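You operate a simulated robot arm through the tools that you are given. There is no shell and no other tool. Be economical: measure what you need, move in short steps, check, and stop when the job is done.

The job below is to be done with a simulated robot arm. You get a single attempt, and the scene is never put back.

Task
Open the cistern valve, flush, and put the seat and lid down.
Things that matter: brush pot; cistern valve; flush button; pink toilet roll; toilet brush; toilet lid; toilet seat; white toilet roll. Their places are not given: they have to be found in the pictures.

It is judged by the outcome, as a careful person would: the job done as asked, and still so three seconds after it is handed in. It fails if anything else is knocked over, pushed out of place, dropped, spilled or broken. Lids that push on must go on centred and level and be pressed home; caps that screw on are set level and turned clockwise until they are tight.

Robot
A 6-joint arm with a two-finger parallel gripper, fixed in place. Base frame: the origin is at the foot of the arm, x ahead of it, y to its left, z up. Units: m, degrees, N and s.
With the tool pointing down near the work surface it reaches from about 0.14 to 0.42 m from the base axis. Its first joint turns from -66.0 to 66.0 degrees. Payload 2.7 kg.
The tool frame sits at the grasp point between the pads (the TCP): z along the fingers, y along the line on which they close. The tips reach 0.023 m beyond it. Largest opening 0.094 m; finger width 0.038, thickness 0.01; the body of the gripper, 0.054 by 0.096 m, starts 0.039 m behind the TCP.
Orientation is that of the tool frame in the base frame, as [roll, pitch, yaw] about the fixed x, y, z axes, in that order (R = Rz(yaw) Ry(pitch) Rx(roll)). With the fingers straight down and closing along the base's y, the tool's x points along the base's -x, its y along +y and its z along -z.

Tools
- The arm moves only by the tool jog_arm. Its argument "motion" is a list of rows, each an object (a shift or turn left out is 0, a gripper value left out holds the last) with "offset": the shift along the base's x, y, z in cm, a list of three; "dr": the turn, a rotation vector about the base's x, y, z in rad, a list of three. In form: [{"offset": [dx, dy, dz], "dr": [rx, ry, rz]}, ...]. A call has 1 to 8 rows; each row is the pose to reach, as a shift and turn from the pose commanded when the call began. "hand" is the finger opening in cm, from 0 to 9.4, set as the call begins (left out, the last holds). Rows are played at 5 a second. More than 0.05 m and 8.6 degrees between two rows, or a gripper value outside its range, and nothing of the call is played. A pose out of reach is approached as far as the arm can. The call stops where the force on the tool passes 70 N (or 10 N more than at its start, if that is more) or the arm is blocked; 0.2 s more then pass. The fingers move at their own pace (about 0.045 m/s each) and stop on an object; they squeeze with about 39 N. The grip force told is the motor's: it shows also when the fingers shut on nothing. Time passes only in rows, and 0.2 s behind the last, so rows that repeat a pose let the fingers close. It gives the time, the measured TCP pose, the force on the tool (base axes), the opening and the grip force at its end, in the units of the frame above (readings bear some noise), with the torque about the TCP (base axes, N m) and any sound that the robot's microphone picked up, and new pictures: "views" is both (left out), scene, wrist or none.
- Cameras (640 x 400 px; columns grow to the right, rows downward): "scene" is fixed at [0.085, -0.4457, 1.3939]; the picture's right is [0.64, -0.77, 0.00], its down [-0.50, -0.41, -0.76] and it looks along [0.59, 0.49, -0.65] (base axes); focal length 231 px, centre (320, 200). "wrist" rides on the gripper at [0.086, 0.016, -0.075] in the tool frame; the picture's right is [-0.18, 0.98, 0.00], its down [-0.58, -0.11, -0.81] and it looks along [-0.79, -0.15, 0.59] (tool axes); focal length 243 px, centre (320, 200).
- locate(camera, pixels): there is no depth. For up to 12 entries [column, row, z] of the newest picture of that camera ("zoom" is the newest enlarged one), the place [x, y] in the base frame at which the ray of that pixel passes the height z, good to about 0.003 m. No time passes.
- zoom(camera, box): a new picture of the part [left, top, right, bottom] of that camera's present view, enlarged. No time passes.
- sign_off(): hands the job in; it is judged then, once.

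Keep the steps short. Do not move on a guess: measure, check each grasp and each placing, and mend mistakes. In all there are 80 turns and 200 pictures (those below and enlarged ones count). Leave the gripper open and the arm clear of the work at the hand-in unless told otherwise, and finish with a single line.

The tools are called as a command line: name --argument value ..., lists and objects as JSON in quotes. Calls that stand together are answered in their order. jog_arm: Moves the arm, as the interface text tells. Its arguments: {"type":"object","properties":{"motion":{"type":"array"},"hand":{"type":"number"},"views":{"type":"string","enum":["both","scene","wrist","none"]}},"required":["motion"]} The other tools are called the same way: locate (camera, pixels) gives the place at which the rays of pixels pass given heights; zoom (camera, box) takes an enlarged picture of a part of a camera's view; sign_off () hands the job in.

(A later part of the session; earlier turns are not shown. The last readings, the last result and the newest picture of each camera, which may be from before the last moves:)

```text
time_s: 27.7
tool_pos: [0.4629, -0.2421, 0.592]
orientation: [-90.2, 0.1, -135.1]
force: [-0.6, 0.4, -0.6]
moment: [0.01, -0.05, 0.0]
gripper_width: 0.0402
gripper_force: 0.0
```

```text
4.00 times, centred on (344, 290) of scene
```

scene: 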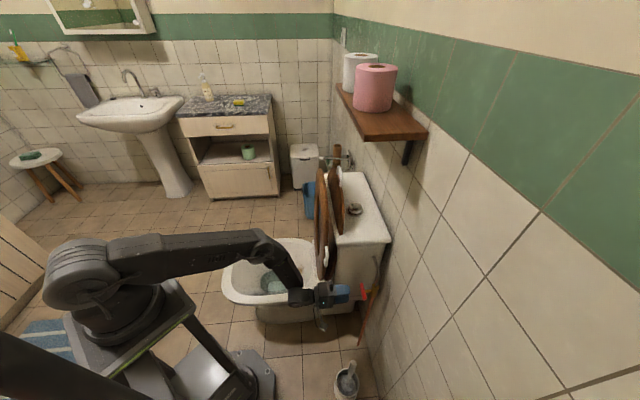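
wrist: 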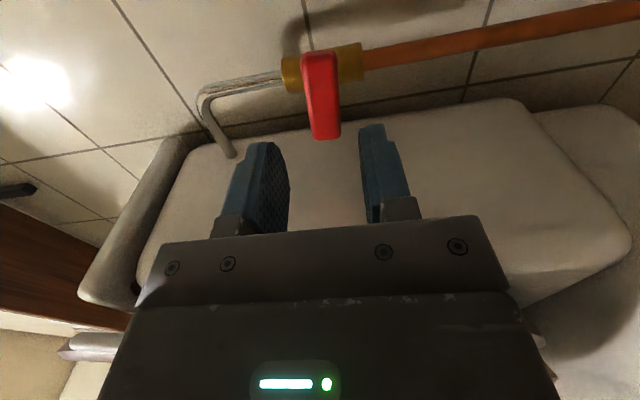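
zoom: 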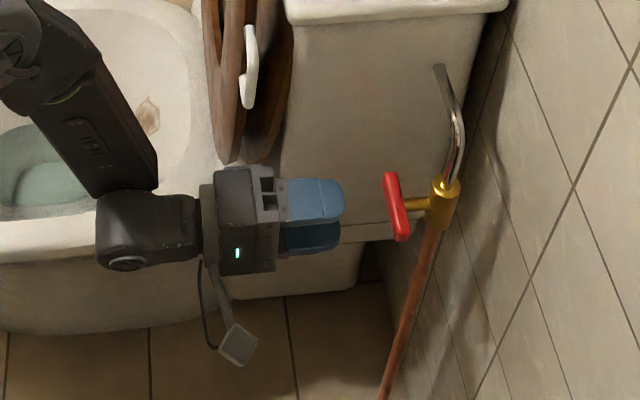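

The bar sits centred between the open fingers (column ~322). Next: 6.2 cm forward along the wall axis.

jog_arm --motion '[{"offset": [1.5, -1.5, 0]}, {"offset": [3, -3, 0]}, {"offset": [4.4, -4.4, 0]}, {"offset": [4.4, -4.4, 0]}]'

zoom --camera "scene" --box '[280, 240, 408, 340]'

```text
time_s: 28.7
tool_pos: [0.5076, -0.2861, 0.5913]
orientation: [-90.2, 0.2, -135.0]
force: [0.0, 0.8, 0.0]
moment: [-0.02, -0.01, 0.02]
gripper_width: 0.0401
gripper_force: 0.0
```

scene: 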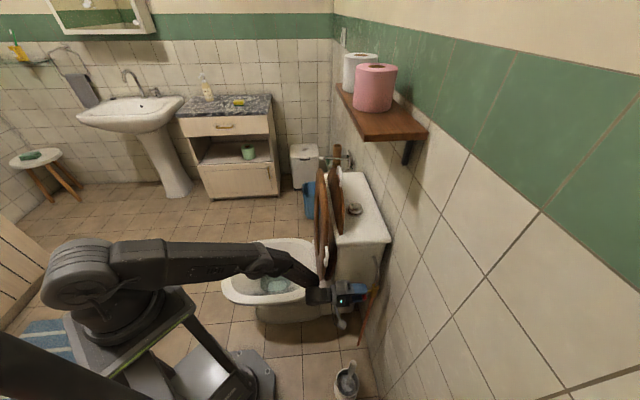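
wrist: 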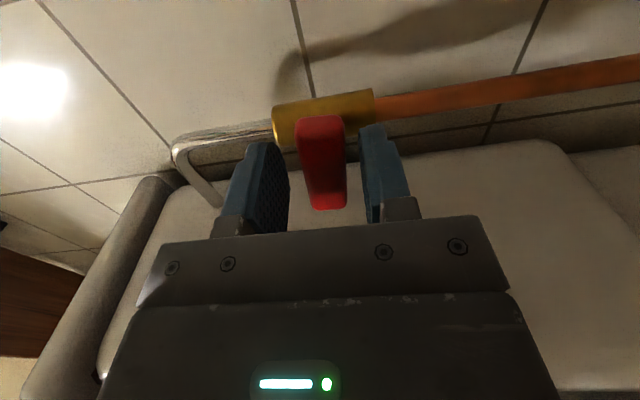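

```text
4.00 times, centred on (344, 290) of scene
```

zoom: 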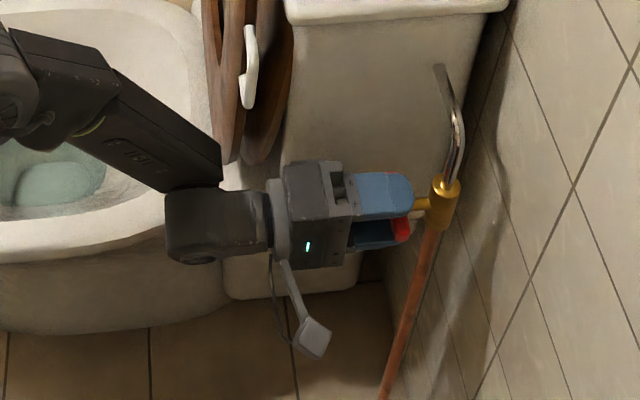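

The bar is between the pads. Closing.

jog_arm --motion '[{}, {}, {}, {}]' --hand 0 --views "wrist"

```text
time_s: 29.7
tool_pos: [0.5065, -0.2865, 0.5894]
orientation: [-90.5, 0.1, -135.1]
force: [5.8, -8.6, -21.1]
moment: [-0.24, -0.12, 0.44]
gripper_width: 0.0219
gripper_force: 45.7
```

wrist: 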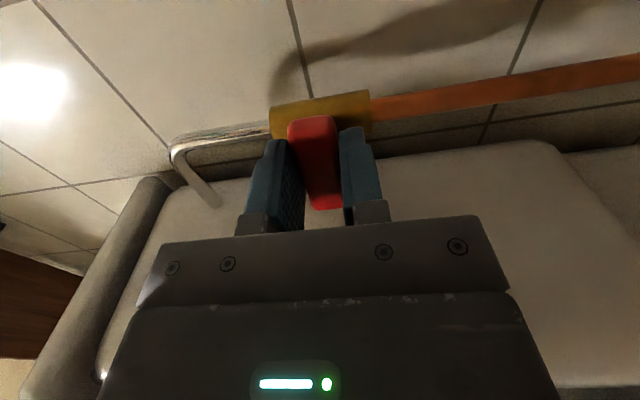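

Gripped at 2.2 cm, with a −21 N vertical load, so the bar's centre is slightly lower. I'll lower 3 mm and start the counter-clockwise roll, about 45° first.

jog_arm --motion '[{"offset": [0, 0, -0.3]}, {"offset": [0, 0, -0.3], "dr": [-0.08, 0.08, 0]}, {"offset": [0, 0, -0.3], "dr": [-0.16, 0.16, 0]}, {"offset": [0, 0, -0.3], "dr": [-0.24, 0.24, 0]}, {"offset": [0, 0, -0.3], "dr": [-0.32, 0.32, 0]}, {"offset": [0, 0, -0.3], "dr": [-0.4, 0.4, 0]}]'

```text
time_s: 31.1
tool_pos: [0.505, -0.287, 0.5921]
orientation: [-89.9, -31.8, -135.6]
force: [-32.2, 10.4, 13.1]
moment: [1.77, -2.36, 1.12]
gripper_width: 0.0456
gripper_force: 44.8
```

scene: 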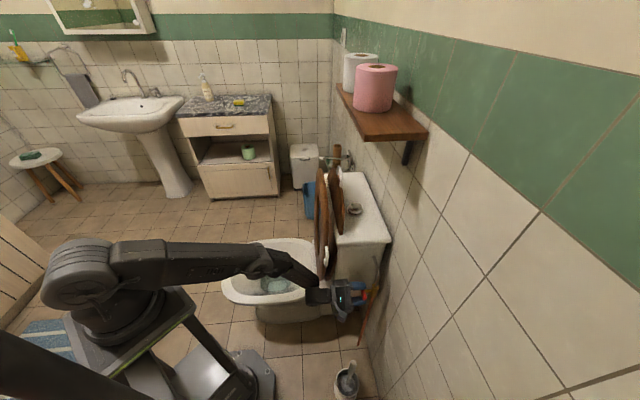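
wrist: 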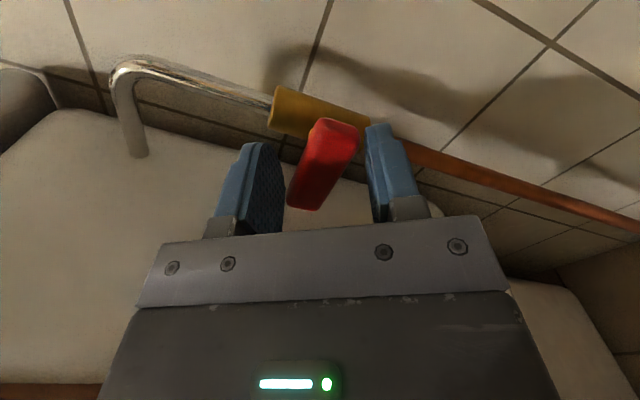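

The fingers were forced open to 4.6 cm and the torque about the stem is about 2.9 N·m, so the bar seems not to have followed. I'll enlarge to see how far the bar turned.

zoom --camera "scene" --box '[320, 260, 400, 320]'

zoom --camera "wrist" --box '[200, 60, 440, 240]'

```text
6.67 times, centred on (360, 290) of scene
```

zoom: 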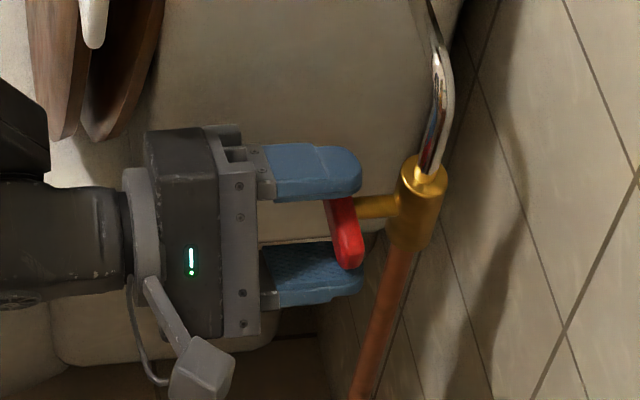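

```text
2.22 times, centred on (320, 150) of wrist
```

zoom: 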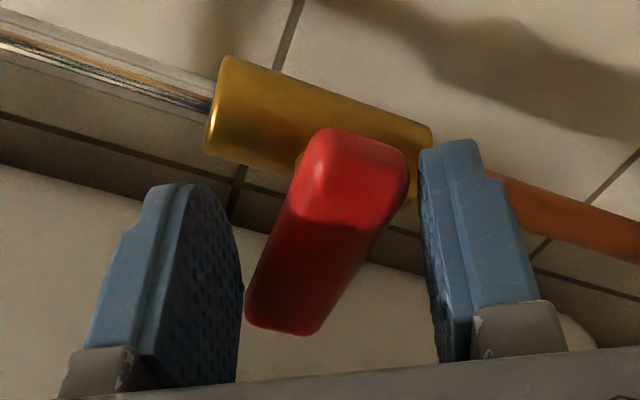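

The bar stays square to the pipe despite about 3 N·m counter-clockwise, so it is against a stop that way. I'll roll back to neutral and try the other direction gently.

jog_arm --motion '[{"dr": [0.1, -0.1, 0]}, {"dr": [0.2, -0.2, 0]}, {"dr": [0.3, -0.3, 0]}, {"dr": [0.4, -0.4, 0]}, {"dr": [0.45, -0.45, 0]}, {"dr": [0.5, -0.5, 0]}, {"dr": [0.55, -0.55, 0]}]'

zoom --camera "scene" --box '[320, 260, 400, 320]'

```text
time_s: 32.7
tool_pos: [0.5082, -0.2844, 0.5904]
orientation: [-90.3, 12.3, -134.7]
force: [-5.6, 25.0, -1.7]
moment: [-0.31, -0.26, 0.46]
gripper_width: 0.0219
gripper_force: 45.2
```

scene: 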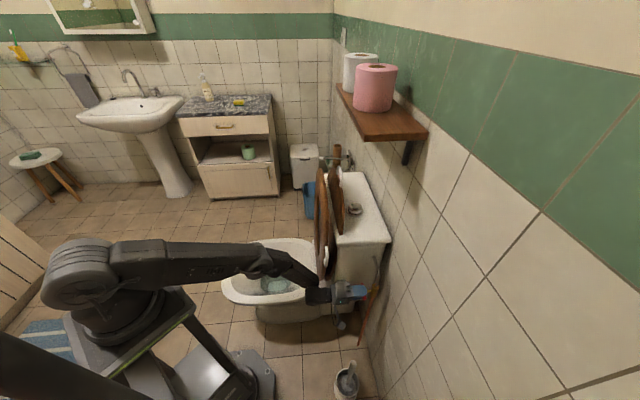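
wrist: 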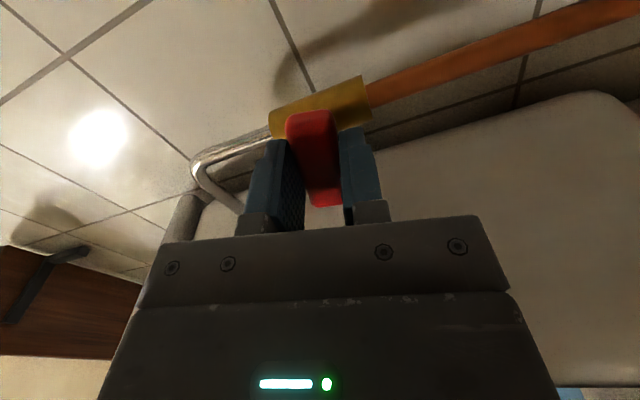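

```text
6.67 times, centred on (360, 290) of scene
```

zoom: 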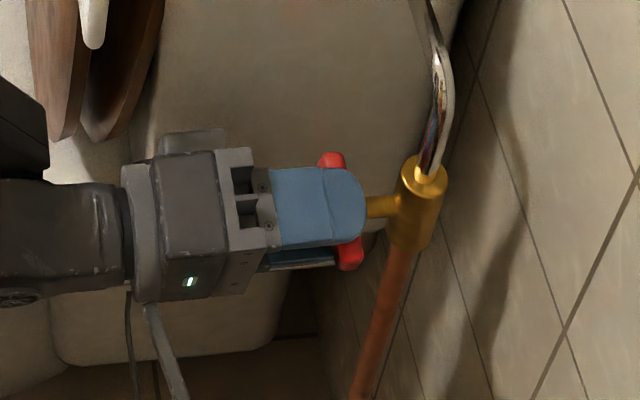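

The bar follows clockwise: flat grip 2.19 cm at 12°, with almost no torque. I'll keep turning that way, easing the tool slightly off the wall.

jog_arm --motion '[{"offset": [0, 0.2, 0], "dr": [0.09, -0.09, 0]}, {"offset": [0, 0.2, 0], "dr": [0.18, -0.18, 0]}, {"offset": [0, 0.2, 0], "dr": [0.27, -0.27, 0]}, {"offset": [0, 0.2, 0], "dr": [0.36, -0.36, 0]}, {"offset": [0, 0.2, 0], "dr": [0.45, -0.45, 0]}, {"offset": [0, 0.2, 0], "dr": [0.54, -0.54, 0]}]'

```text
time_s: 34.1
tool_pos: [0.5069, -0.2842, 0.5884]
orientation: [-91.2, 56.3, -135.5]
force: [31.4, -0.5, -30.4]
moment: [-0.47, -0.33, 0.18]
gripper_width: 0.022
gripper_force: 45.2
```

scene: 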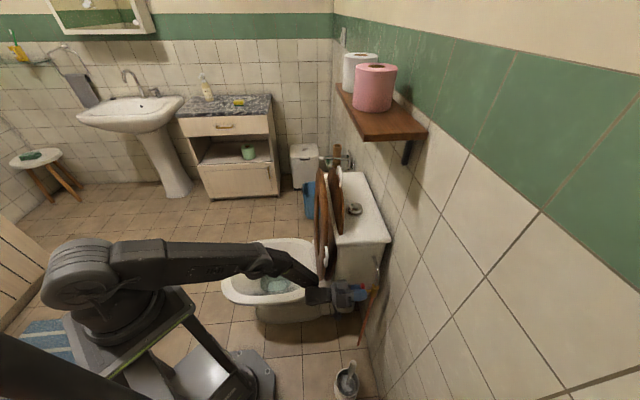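
wrist: 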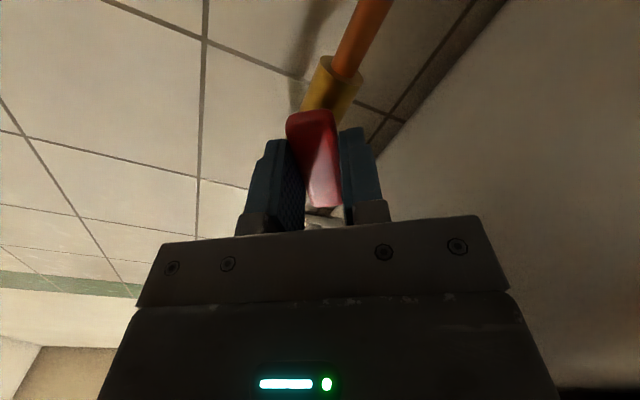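

56° now, still gripped flat. I'll relieve the side load by a couple of mm and finish the quarter turn.

jog_arm --motion '[{"offset": [0.2, 0, -0.2], "dr": [0.08, -0.08, 0]}, {"offset": [0.2, 0, -0.25], "dr": [0.16, -0.16, 0]}, {"offset": [0.2, 0, -0.25], "dr": [0.25, -0.25, 0]}, {"offset": [0.2, 0, -0.25], "dr": [0.34, -0.34, 0]}, {"offset": [0.2, 0, -0.25], "dr": [0.42, -0.42, 0]}, {"offset": [0.2, 0, -0.25], "dr": [0.42, -0.42, 0]}]'

zoom --camera "scene" --box '[320, 260, 400, 320]'

```text
time_s: 35.5
tool_pos: [0.5087, -0.2836, 0.589]
orientation: [166.5, 89.5, 121.9]
force: [31.1, 0.0, -22.4]
moment: [0.19, 0.79, -0.16]
gripper_width: 0.022
gripper_force: 45.1
out of reach, approached as far as the arm can: row 1, 2, 3, 4, 5, 6
```

scene: 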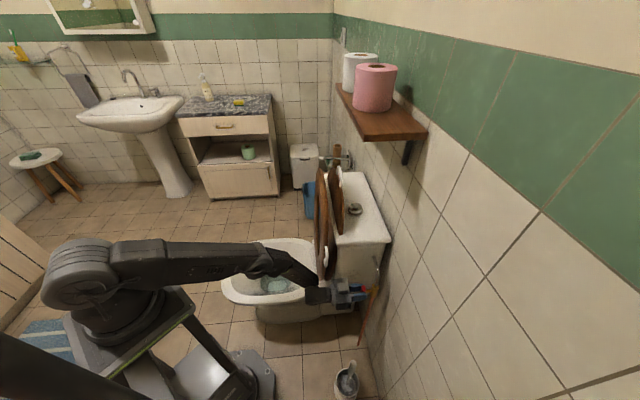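
wrist: 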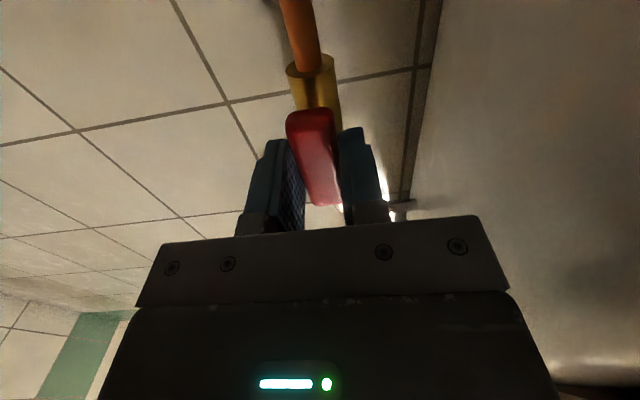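

```text
6.67 times, centred on (360, 290) of scene
```

zoom: 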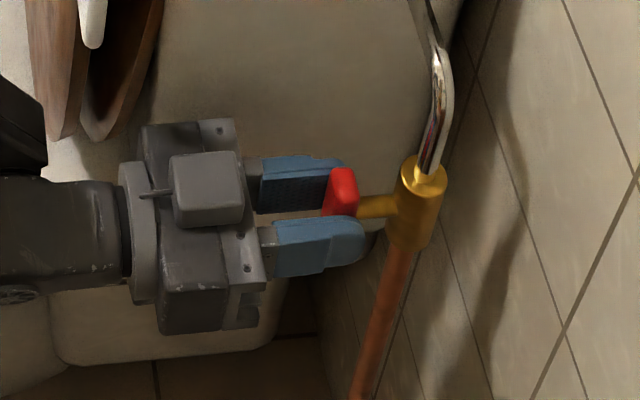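

zoom --camera "wrist" --box '[220, 0, 440, 240]'

```text
1.67 times, centred on (330, 120) of wrist
```

zoom: 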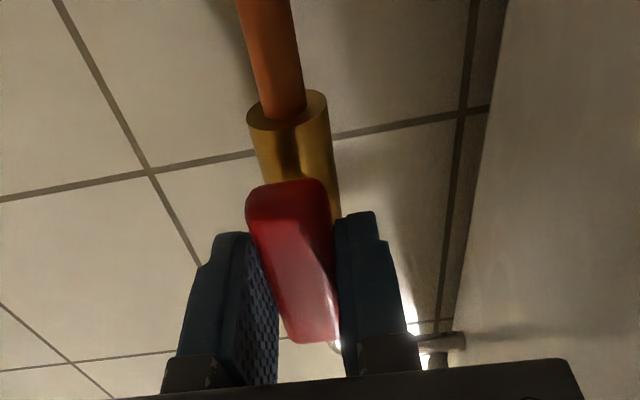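

Bar and pipe now look parallel in the enlarged view (both slant by about 10°). I'll nudge a bit further to see whether the end stop is reached.

jog_arm --motion '[{"offset": [0.1, 0.1, -0.1], "dr": [0.04, -0.04, 0]}, {"offset": [0.1, 0.1, -0.1], "dr": [0.08, -0.08, 0]}, {"offset": [0.1, 0.1, -0.1], "dr": [0.12, -0.12, 0]}, {"offset": [0.1, 0.1, -0.1], "dr": [0.12, -0.12, 0]}]' --views "wrist"

```text
time_s: 36.5
tool_pos: [0.5076, -0.2821, 0.5909]
orientation: [90.2, 80.4, 45.4]
force: [10.2, 5.0, -3.5]
moment: [-1.87, 1.53, 0.1]
gripper_width: 0.0281
gripper_force: 45.2
```

wrist: 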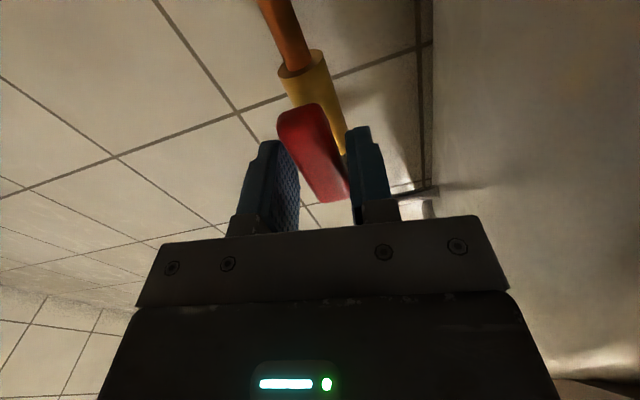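

The stop is reached: −2.4 N·m and the grip is wedging open, so the valve is open, parallel to the pipe. I'll release to 4.5 cm and back straight out.

jog_arm --motion '[{"dr": [-0.06, 0.06, 0]}, {"dr": [-0.12, 0.12, 0]}, {"dr": [-0.12, 0.12, 0]}]' --hand 4.5 --views "none"

jog_arm --motion '[{"offset": [-1.5, 1.5, 0]}, {"offset": [-3, 3, 0]}, {"offset": [-4.5, 4.5, 0]}, {"offset": [-6, 4.5, 0]}, {"offset": [-8, 3, 0]}]'

zoom --camera "scene" --box '[320, 240, 400, 320]'

```text
time_s: 37.3
tool_pos: [0.5079, -0.2821, 0.5905]
orientation: [150.0, 89.8, 105.2]
force: [0.5, 0.3, -0.7]
moment: [0.01, 0.0, 0.0]
gripper_width: 0.0448
gripper_force: 0.1
```

```text
time_s: 38.5
tool_pos: [0.4292, -0.2526, 0.5877]
orientation: [102.6, 89.8, 58.0]
force: [0.3, 1.1, -0.1]
moment: [-0.01, 0.02, 0.01]
gripper_width: 0.0452
gripper_force: 0.0
```

scene: 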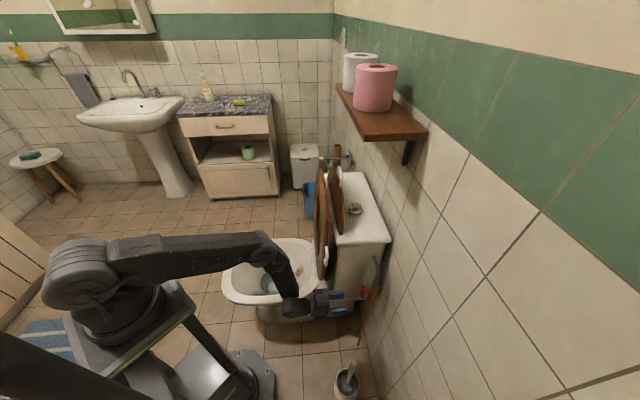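
wrist: 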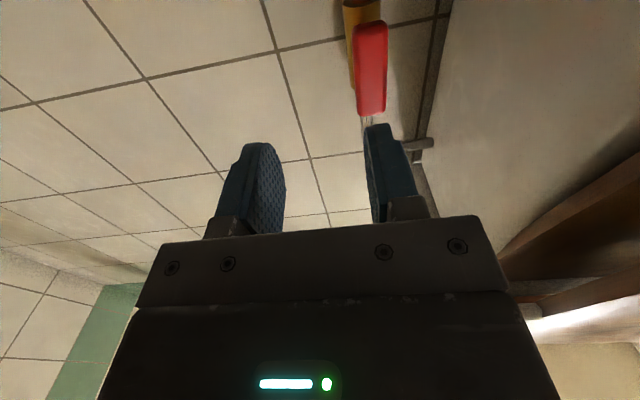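

```text
5.00 times, centred on (360, 280) of scene
```

zoom: 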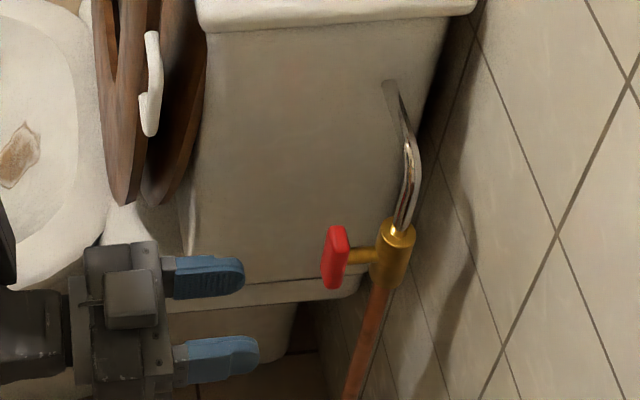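

The valve bar now stands vertical, in line with the pipe: open. Next come seat and lid; the lid blocks a clean press of the button under the shelf. I'll withdraw to the arm's own plane (l≈0), raise, and pitch down there without flipping the wrist.

jog_arm --motion '[{"offset": [-2, -1.5, 3]}, {"offset": [-4, -3, 6]}, {"offset": [-6, -4.5, 9.5]}, {"offset": [-8, -6, 13]}, {"offset": [-9.9, -7.7, 16]}, {"offset": [-9.9, -7.7, 20]}]' --views "none"

jog_arm --motion '[{"offset": [0, 0, 1], "dr": [0.1, 0.1, 0]}, {"offset": [0, 0, 2], "dr": [0.2, 0.2, 0]}, {"offset": [0, 0, 3], "dr": [0.3, 0.3, 0]}, {"offset": [0, 0, 4], "dr": [0.4, 0.4, 0]}, {"offset": [0, 0, 5], "dr": [0.5, 0.5, 0]}, {"offset": [0, 0, 6], "dr": [0.6, 0.6, 0]}, {"offset": [0, 0, 7], "dr": [0.7, 0.7, 0]}, {"offset": [0, 0, 8], "dr": [0.8, 0.8, 0]}]'

```text
time_s: 39.9
tool_pos: [0.3284, -0.3286, 0.7895]
orientation: [127.7, 89.8, 82.7]
force: [-1.2, -1.2, 0.1]
moment: [-0.01, 0.01, -0.02]
gripper_width: 0.045
gripper_force: 0.0
```

```text
time_s: 41.7
tool_pos: [0.3297, -0.3289, 0.8594]
orientation: [179.6, 33.3, 134.8]
force: [1.1, 0.0, 0.1]
moment: [-0.05, -0.01, 0.04]
gripper_width: 0.045
gripper_force: 0.0
out of reach, approached as far as the arm can: row 8
```

scene: 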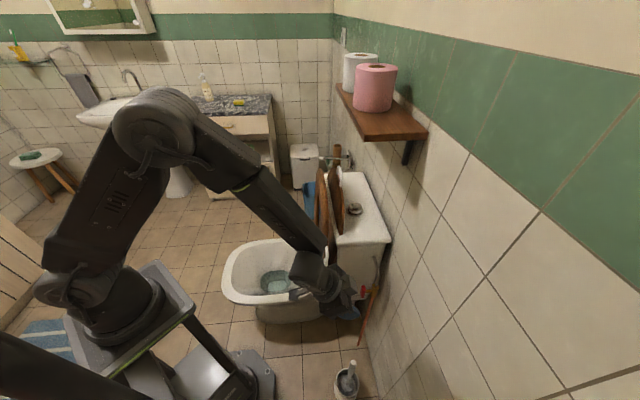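
wrist: 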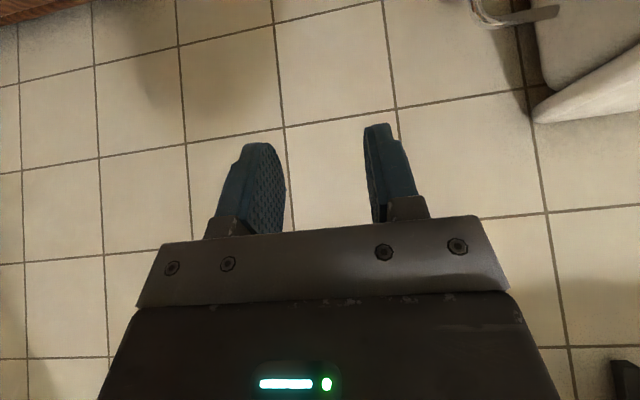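

Row 8 lagged a little. I'll continue the pitch to vertical in the same plane and see whether it follows.

jog_arm --motion '[{"offset": [0, 0, 0], "dr": [0.05, 0.05, 0]}, {"offset": [0, 0, 1], "dr": [0.1, 0.1, 0]}, {"offset": [0, 0, 2], "dr": [0.17, 0.17, 0]}, {"offset": [0, 0, 3], "dr": [0.24, 0.24, 0]}, {"offset": [0, 0, 4], "dr": [0.31, 0.31, 0]}, {"offset": [0, 0, 4], "dr": [0.31, 0.31, 0]}]' --views "scene"

```text
time_s: 43.1
tool_pos: [0.3284, -0.3296, 0.8989]
orientation: [179.8, 8.0, 134.8]
force: [-0.8, 0.2, 0.1]
moment: [0.02, -0.01, 0.0]
gripper_width: 0.045
gripper_force: 0.0
out of reach, approached as far as the arm can: row 1, 2
```

scene: 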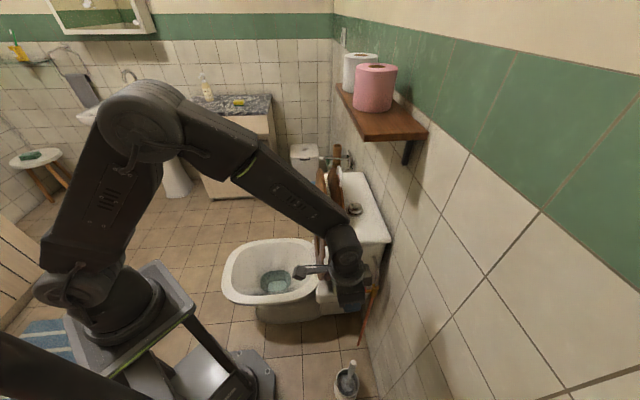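

The wrist is in its normal branch again, close to vertical with the camera on the bowl side. I'll level the last 8° and come to (0.417,-0.205,0.88), l≈0.15, to look at the seat's side handle.

jog_arm --motion '[{"offset": [2, 3, 0], "dr": [0.05, 0.05, 0]}, {"offset": [4, 6, 0], "dr": [0.1, 0.1, 0]}, {"offset": [6.5, 9.5, -1], "dr": [0.1, 0.1, 0]}, {"offset": [8.9, 12.4, -2], "dr": [0.1, 0.1, 0]}, {"offset": [8.9, 12.4, -2], "dr": [0.1, 0.1, 0]}]'

zoom --camera "wrist" --box '[280, 0, 640, 225]'

zoom --camera "scene" --box '[290, 150, 390, 280]'

```text
time_s: 44.3
tool_pos: [0.4173, -0.2032, 0.8788]
orientation: [179.8, 0.0, 134.9]
force: [-0.6, -0.5, 0.3]
moment: [-0.02, 0.0, 0.0]
gripper_width: 0.0448
gripper_force: 0.1
```

scene: 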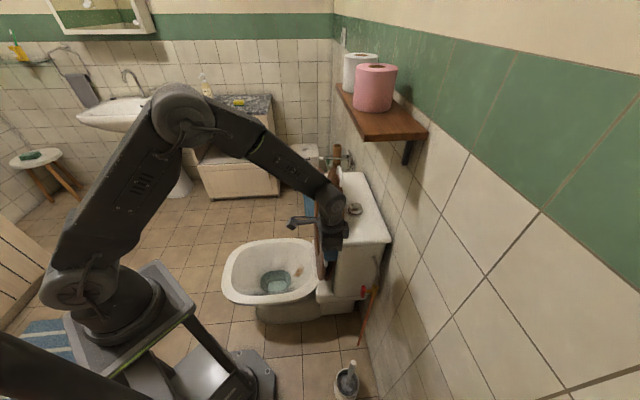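
wrist: 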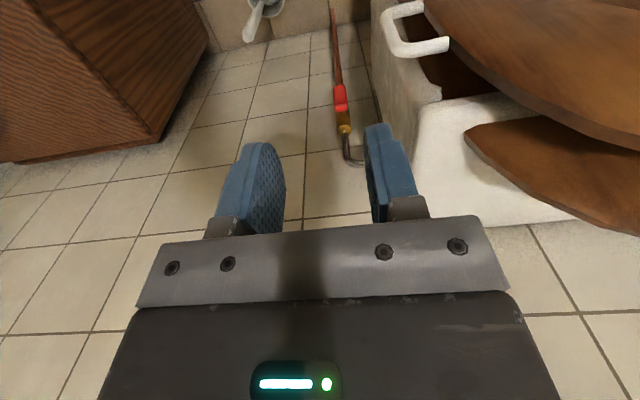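

```text
1.78 times, centred on (460, 112) of wrist
```

zoom: 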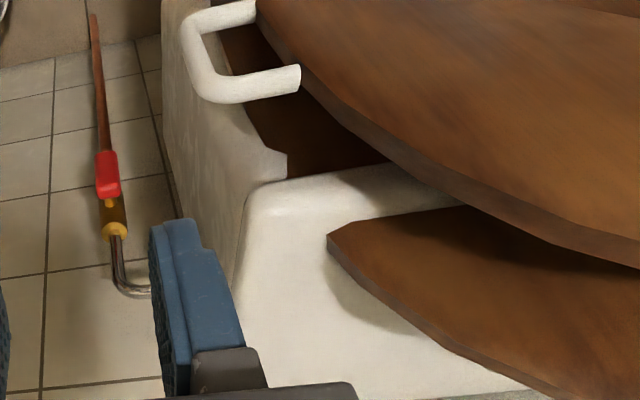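

```text
3.08 times, centred on (340, 215) of scene
```

zoom: 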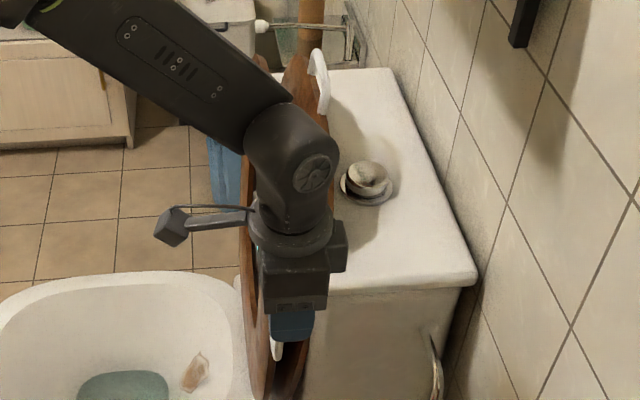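

The seat's D-handle has its upper leg running along l at about b=0.4375, z=0.77, l 0.207–0.24. I'll pinch that leg front and back from above so it can pivot as the seat comes down. First I'll yaw the tool 90° (closing along b), a bit outward from here.

jog_arm --motion '[{"offset": [-1, -1, 0], "dr": [0, 0, 0.14]}, {"offset": [-2, -2, 0], "dr": [0, 0, 0.28]}, {"offset": [-2, -2, 0], "dr": [0, 0, 0.42]}, {"offset": [-2, -2, 0], "dr": [0, 0, 0.56]}, {"offset": [-2, -2, 0], "dr": [0, 0, 0.7]}, {"offset": [-2, -2, 0], "dr": [0, 0, 0.84]}, {"offset": [-2, -2, 0], "dr": [0, 0, 0.98]}, {"offset": [-2, -2, 0], "dr": [0, 0, 1.12]}]' --hand 4 --views "none"

jog_arm --motion '[{"dr": [0, 0, 0.14]}, {"dr": [0, 0, 0.28]}, {"dr": [0, 0, 0.42]}, {"dr": [0, 0, 0.453]}, {"dr": [0, 0, 0.453]}]'

zoom --camera "wrist" --box '[200, 0, 440, 150]'

```text
time_s: 46.1
tool_pos: [0.3987, -0.2243, 0.879]
orientation: [179.8, 0.0, -160.8]
force: [0.0, -1.2, 0.0]
moment: [0.0, 0.01, -0.02]
gripper_width: 0.0399
gripper_force: 0.0
```

```text
time_s: 47.3
tool_pos: [0.3998, -0.2253, 0.8782]
orientation: [179.9, 0.1, -135.0]
force: [-0.4, 0.1, -0.2]
moment: [0.03, 0.0, 0.0]
gripper_width: 0.0397
gripper_force: 0.0
```

scene: 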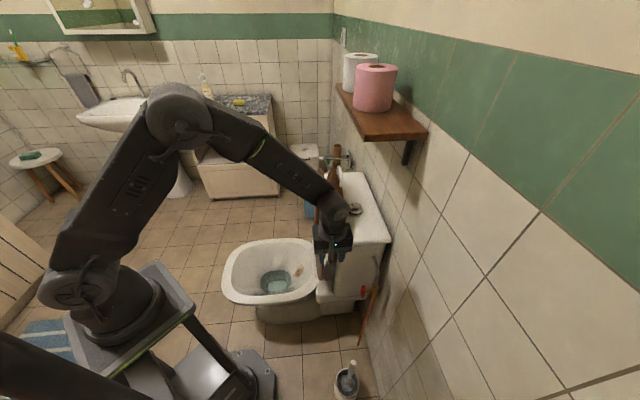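
wrist: 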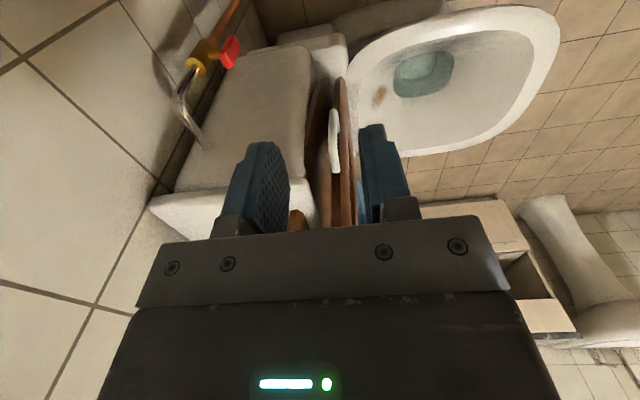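

```text
2.67 times, centred on (320, 75) of wrist
```

zoom: 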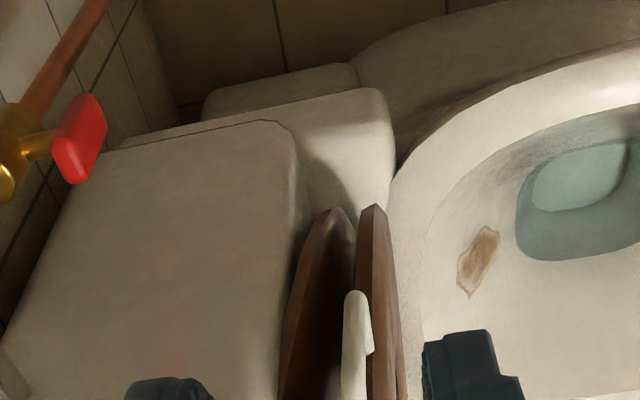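

locate --camera "wrist" --pixels '[[335, 168, 0.77], [334, 112, 0.69], [343, 150, 0.77], [337, 150, 0.77], [327, 112, 0.69], [341, 78, 0.51], [324, 80, 0.51]]'

zoom --camera "wrist" --box '[260, 80, 420, 230]'

```text
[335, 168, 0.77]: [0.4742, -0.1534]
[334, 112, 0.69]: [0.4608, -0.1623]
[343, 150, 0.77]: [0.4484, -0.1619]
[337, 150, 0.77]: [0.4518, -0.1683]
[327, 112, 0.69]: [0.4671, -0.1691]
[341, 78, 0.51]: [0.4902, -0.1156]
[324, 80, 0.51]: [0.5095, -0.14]
```

```text
2.67 times, centred on (340, 155) of wrist
```

zoom: 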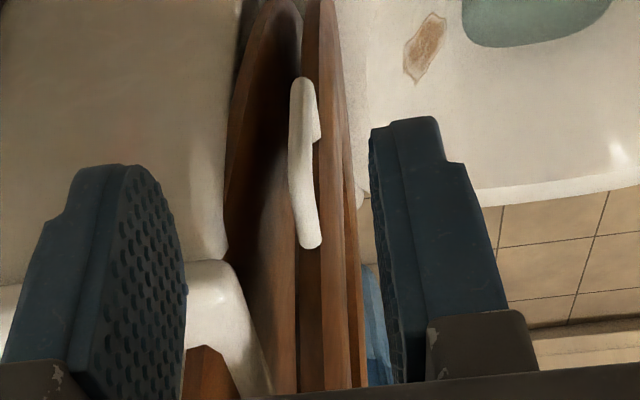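

The upper leg is confirmed at about b=0.441, z=0.77, l 0.20–0.235. I'll go over it with tips just above.

jog_arm --motion '[{"offset": [2.5, 2.6, -1.5]}, {"offset": [5, 5.1, -3]}, {"offset": [6.3, 6.4, -3.8]}, {"offset": [6.3, 6.4, -3.8]}]'

zoom --camera "wrist" --box '[200, 50, 440, 230]'

zoom --camera "scene" --box '[290, 200, 370, 290]'

```text
time_s: 48.3
tool_pos: [0.4612, -0.1608, 0.8404]
orientation: [179.8, 0.0, -135.0]
force: [0.9, 0.1, -0.6]
moment: [0.0, -0.01, 0.04]
gripper_width: 0.04
gripper_force: 0.0
```

scene: 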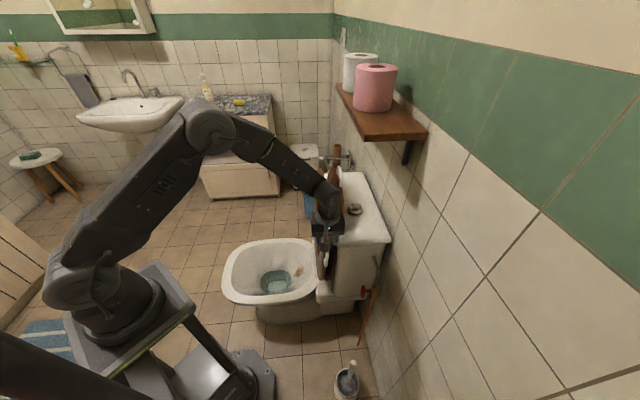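
wrist: 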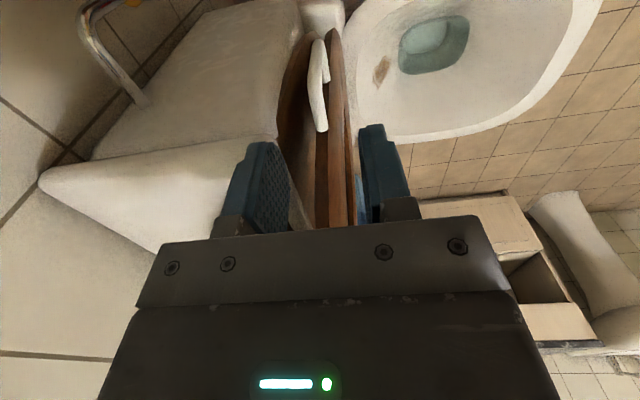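

```text
2.22 times, centred on (320, 140) of wrist
```

zoom: 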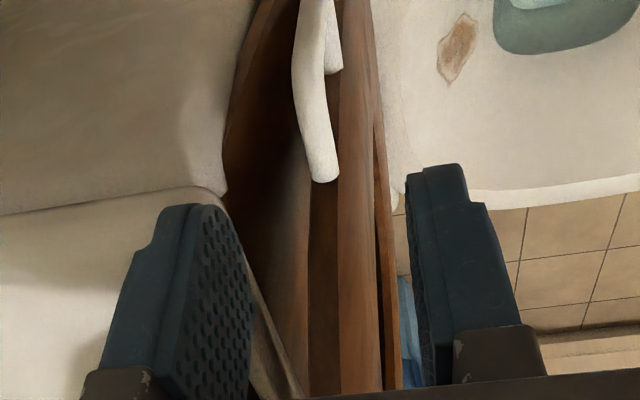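

```text
4.44 times, centred on (330, 245) of scene
```

zoom: 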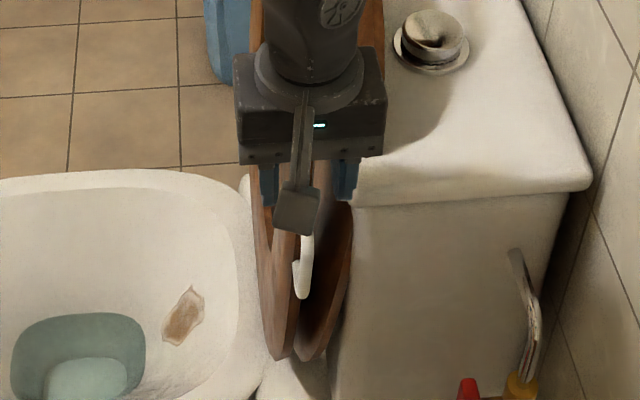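

The cistern rim (b≈0.465) is close behind the rear finger, so I need a narrow opening. I'll re-measure the leg here.

locate --camera "wrist" --pixels '[[321, 128, 0.77], [318, 110, 0.77], [316, 95, 0.77], [314, 128, 0.77], [327, 128, 0.77], [276, 138, 0.78], [302, 14, 0.6]]'

```text
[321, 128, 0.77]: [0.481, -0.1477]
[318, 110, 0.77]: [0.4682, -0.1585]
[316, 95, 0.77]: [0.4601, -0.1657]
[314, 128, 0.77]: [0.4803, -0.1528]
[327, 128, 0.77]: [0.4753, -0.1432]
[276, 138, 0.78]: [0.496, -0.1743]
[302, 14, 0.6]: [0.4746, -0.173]
```

The leg centre is at b≈0.4425 with the cistern front at 0.474. I'll narrow to 2.4 cm, shift 2.5 mm toward the wall and lower onto the leg.

jog_arm --motion '[{"offset": [0.18, -0.18, 0]}, {"offset": [0.18, -0.18, 0]}, {"offset": [0.18, -0.18, -2]}, {"offset": [0.18, -0.18, -4]}, {"offset": [0.18, -0.18, -5.6]}, {"offset": [0.18, -0.18, -5.6]}]' --hand 2.4

zoom --camera "wrist" --box '[200, 50, 440, 230]'

zoom --camera "scene" --box '[290, 220, 370, 280]'

```text
time_s: 49.7
tool_pos: [0.4643, -0.1647, 0.7891]
orientation: [-179.8, 0.2, -134.9]
force: [-27.7, -1.1, 53.0]
moment: [2.01, -2.81, 1.02]
gripper_width: 0.0239
gripper_force: 0.0
```

scene: 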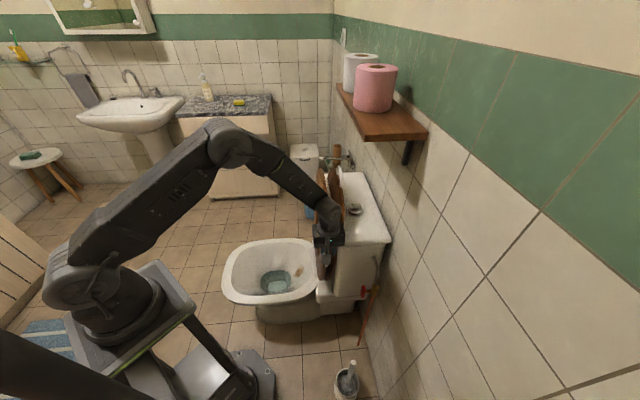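
wrist: 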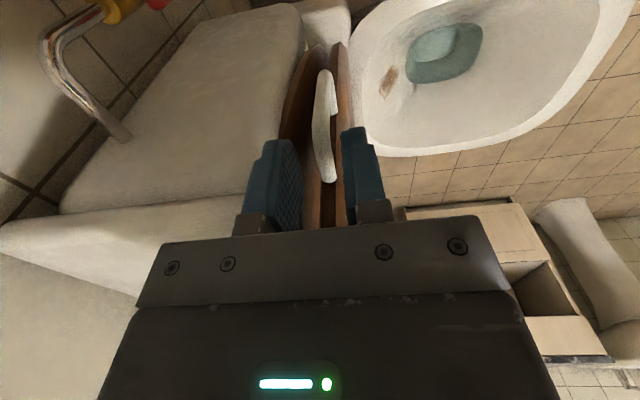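

```text
2.22 times, centred on (320, 140) of wrist
```

zoom: 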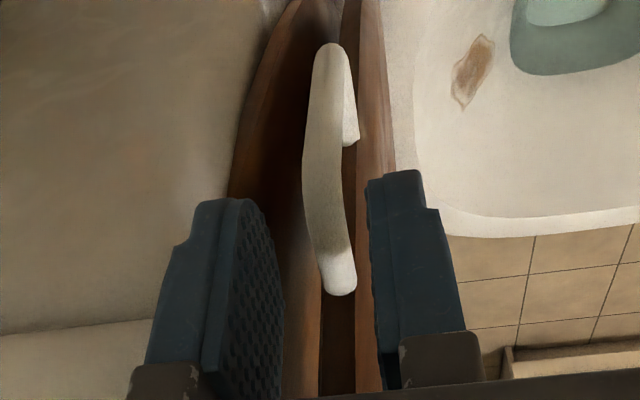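

```text
6.67 times, centred on (330, 250) of scene
```

zoom: 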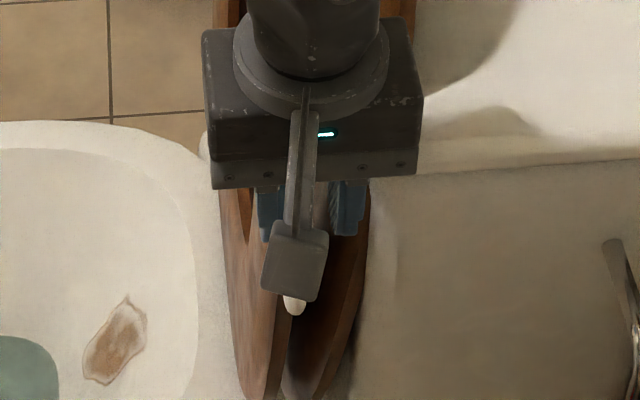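

The gripper body's rear edge is resting on the cistern rim (53 N up). I'll lift off, lean the tool 26° toward the bowl so the body clears the rim, and come back to the leg.

jog_arm --motion '[{"offset": [0, 0, 2.5]}, {"offset": [-0.3, 0.3, 3.5], "dr": [-0.08, -0.08, 0]}, {"offset": [-0.6, 0.6, 3.5], "dr": [-0.16, -0.16, 0]}, {"offset": [-1, 1, 3.5], "dr": [-0.24, -0.24, 0]}, {"offset": [-1.6, 1.6, 3], "dr": [-0.318, -0.318, 0]}, {"offset": [-1.6, 1.6, 3], "dr": [-0.318, -0.318, 0]}]' --views "none"

zoom --camera "wrist" --box '[200, 50, 440, 230]'

```text
time_s: 51.1
tool_pos: [0.4458, -0.1468, 0.8142]
orientation: [-154.4, 0.0, -135.3]
force: [-0.5, 0.1, 0.3]
moment: [-0.04, -0.02, 0.02]
gripper_width: 0.0239
gripper_force: 0.0
out of reach, approached as far as the arm can: row 4, 5
```

```text
2.22 times, centred on (320, 140) of wrist
```

zoom: 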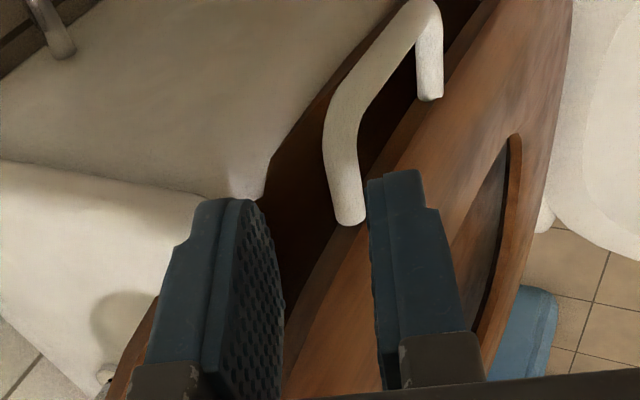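

locate --camera "wrist" --pixels '[[332, 147, 0.77], [330, 130, 0.77], [326, 109, 0.77], [332, 147, 0.765], [332, 147, 0.775]]'

```text
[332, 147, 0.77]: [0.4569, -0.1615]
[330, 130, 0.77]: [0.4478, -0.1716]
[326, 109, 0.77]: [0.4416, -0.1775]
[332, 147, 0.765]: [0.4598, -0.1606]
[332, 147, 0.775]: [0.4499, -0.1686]
```

In the tool's frame the leg lies about 4.8 cm ahead and 5 mm toward the front finger. I'll correct for that and advance along the tool axis.

jog_arm --motion '[{"offset": [-0.3, 0.3, -0.5]}, {"offset": [0, 0, -1.3]}, {"offset": [0.4, -0.4, -2.4]}, {"offset": [0.75, -0.75, -3.4]}, {"offset": [0.75, -0.75, -3.4]}]' --hand 2.8

zoom --camera "wrist" --box '[200, 80, 440, 230]'

```text
time_s: 52.3
tool_pos: [0.4547, -0.1549, 0.7804]
orientation: [-154.4, 0.0, -135.1]
force: [-0.2, 0.7, 0.1]
moment: [-0.01, 0.01, 0.01]
gripper_width: 0.0283
gripper_force: 0.1
```

scene: 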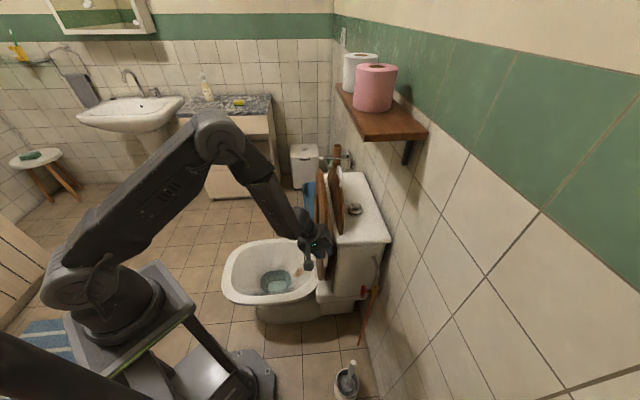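
wrist: 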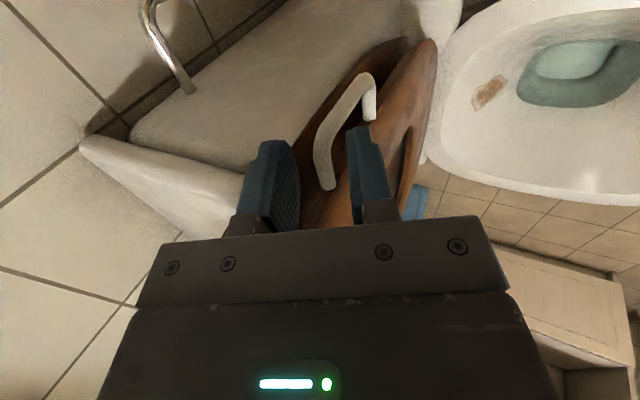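

```text
2.67 times, centred on (320, 155) of wrist
```

zoom: 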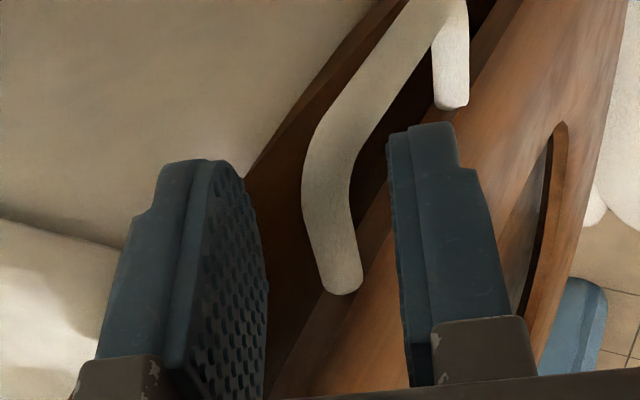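

The leg lies between the pads about 1.4 cm ahead of the TCP. Closing.

jog_arm --motion '[{}, {}, {}, {}]' --hand 0 --views "wrist"

```text
time_s: 53.3
tool_pos: [0.455, -0.1534, 0.7805]
orientation: [-154.5, 0.0, -135.0]
force: [-0.5, -0.3, 0.3]
moment: [-0.01, 0.0, 0.03]
gripper_width: 0.0
gripper_force: 39.5
```

wrist: 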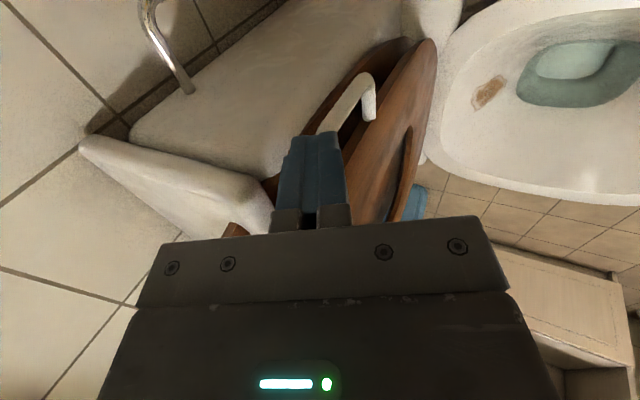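

The fingers closed on nothing; re-computing, the leg was right at the tips (z≈0.761). I'll open again and go 1.3 cm deeper along the tool axis.

jog_arm --motion '[{}, {}, {"offset": [0.2, -0.2, -0.6]}, {"offset": [0.4, -0.4, -1.2]}, {"offset": [0.4, -0.4, -1.2]}]' --hand 2.8 --views "none"

jog_arm --motion '[{}, {}, {}, {}]' --hand 0 --views "wrist"

```text
time_s: 54.5
tool_pos: [0.4604, -0.1576, 0.7675]
orientation: [-154.4, 0.0, -135.1]
force: [0.8, 0.6, 0.3]
moment: [0.02, -0.01, 0.0]
gripper_width: 0.0278
gripper_force: 0.0
```

```text
time_s: 55.5
tool_pos: [0.4586, -0.1573, 0.7673]
orientation: [-154.7, 0.0, -135.1]
force: [-7.9, 8.2, -2.1]
moment: [0.41, 0.42, -0.05]
gripper_width: 0.0132
gripper_force: 45.2
```

wrist: 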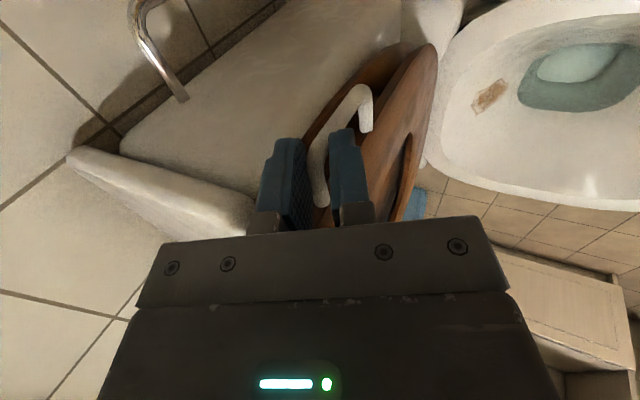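

Gripped: 1.3 cm wide. Next I'll pull forward along an arc (hinge about b 0.447, z 0.515, radius ≈0.246), small at first, watching the force.

jog_arm --motion '[{"offset": [-0.8, 0.8, -0.05]}, {"offset": [-1.6, 1.6, -0.15]}, {"offset": [-2.4, 2.4, -0.35]}, {"offset": [-3.2, 3.2, -0.6]}, {"offset": [-4, 4, -0.85]}, {"offset": [-4, 4, -0.85]}]'

```text
time_s: 56.9
tool_pos: [0.4228, -0.1219, 0.7637]
orientation: [-153.1, -0.1, -134.8]
force: [-13.1, -25.2, 36.1]
moment: [-2.67, -4.62, 3.51]
gripper_width: 0.012
gripper_force: 44.9
```

scene: 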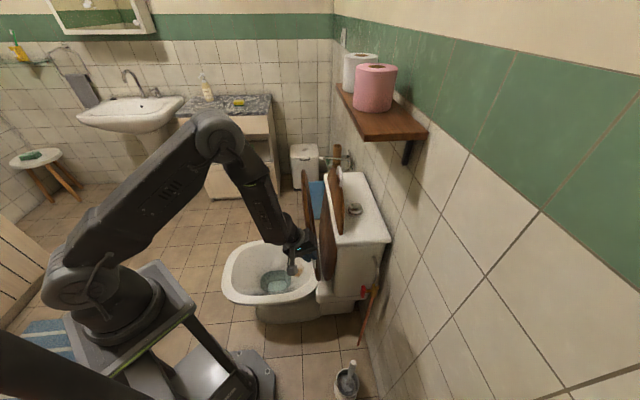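
wrist: 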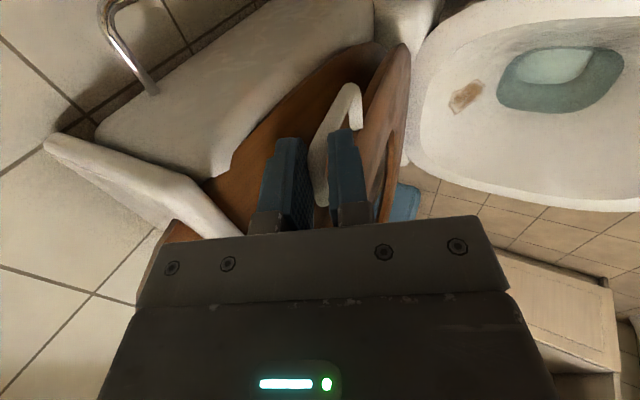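

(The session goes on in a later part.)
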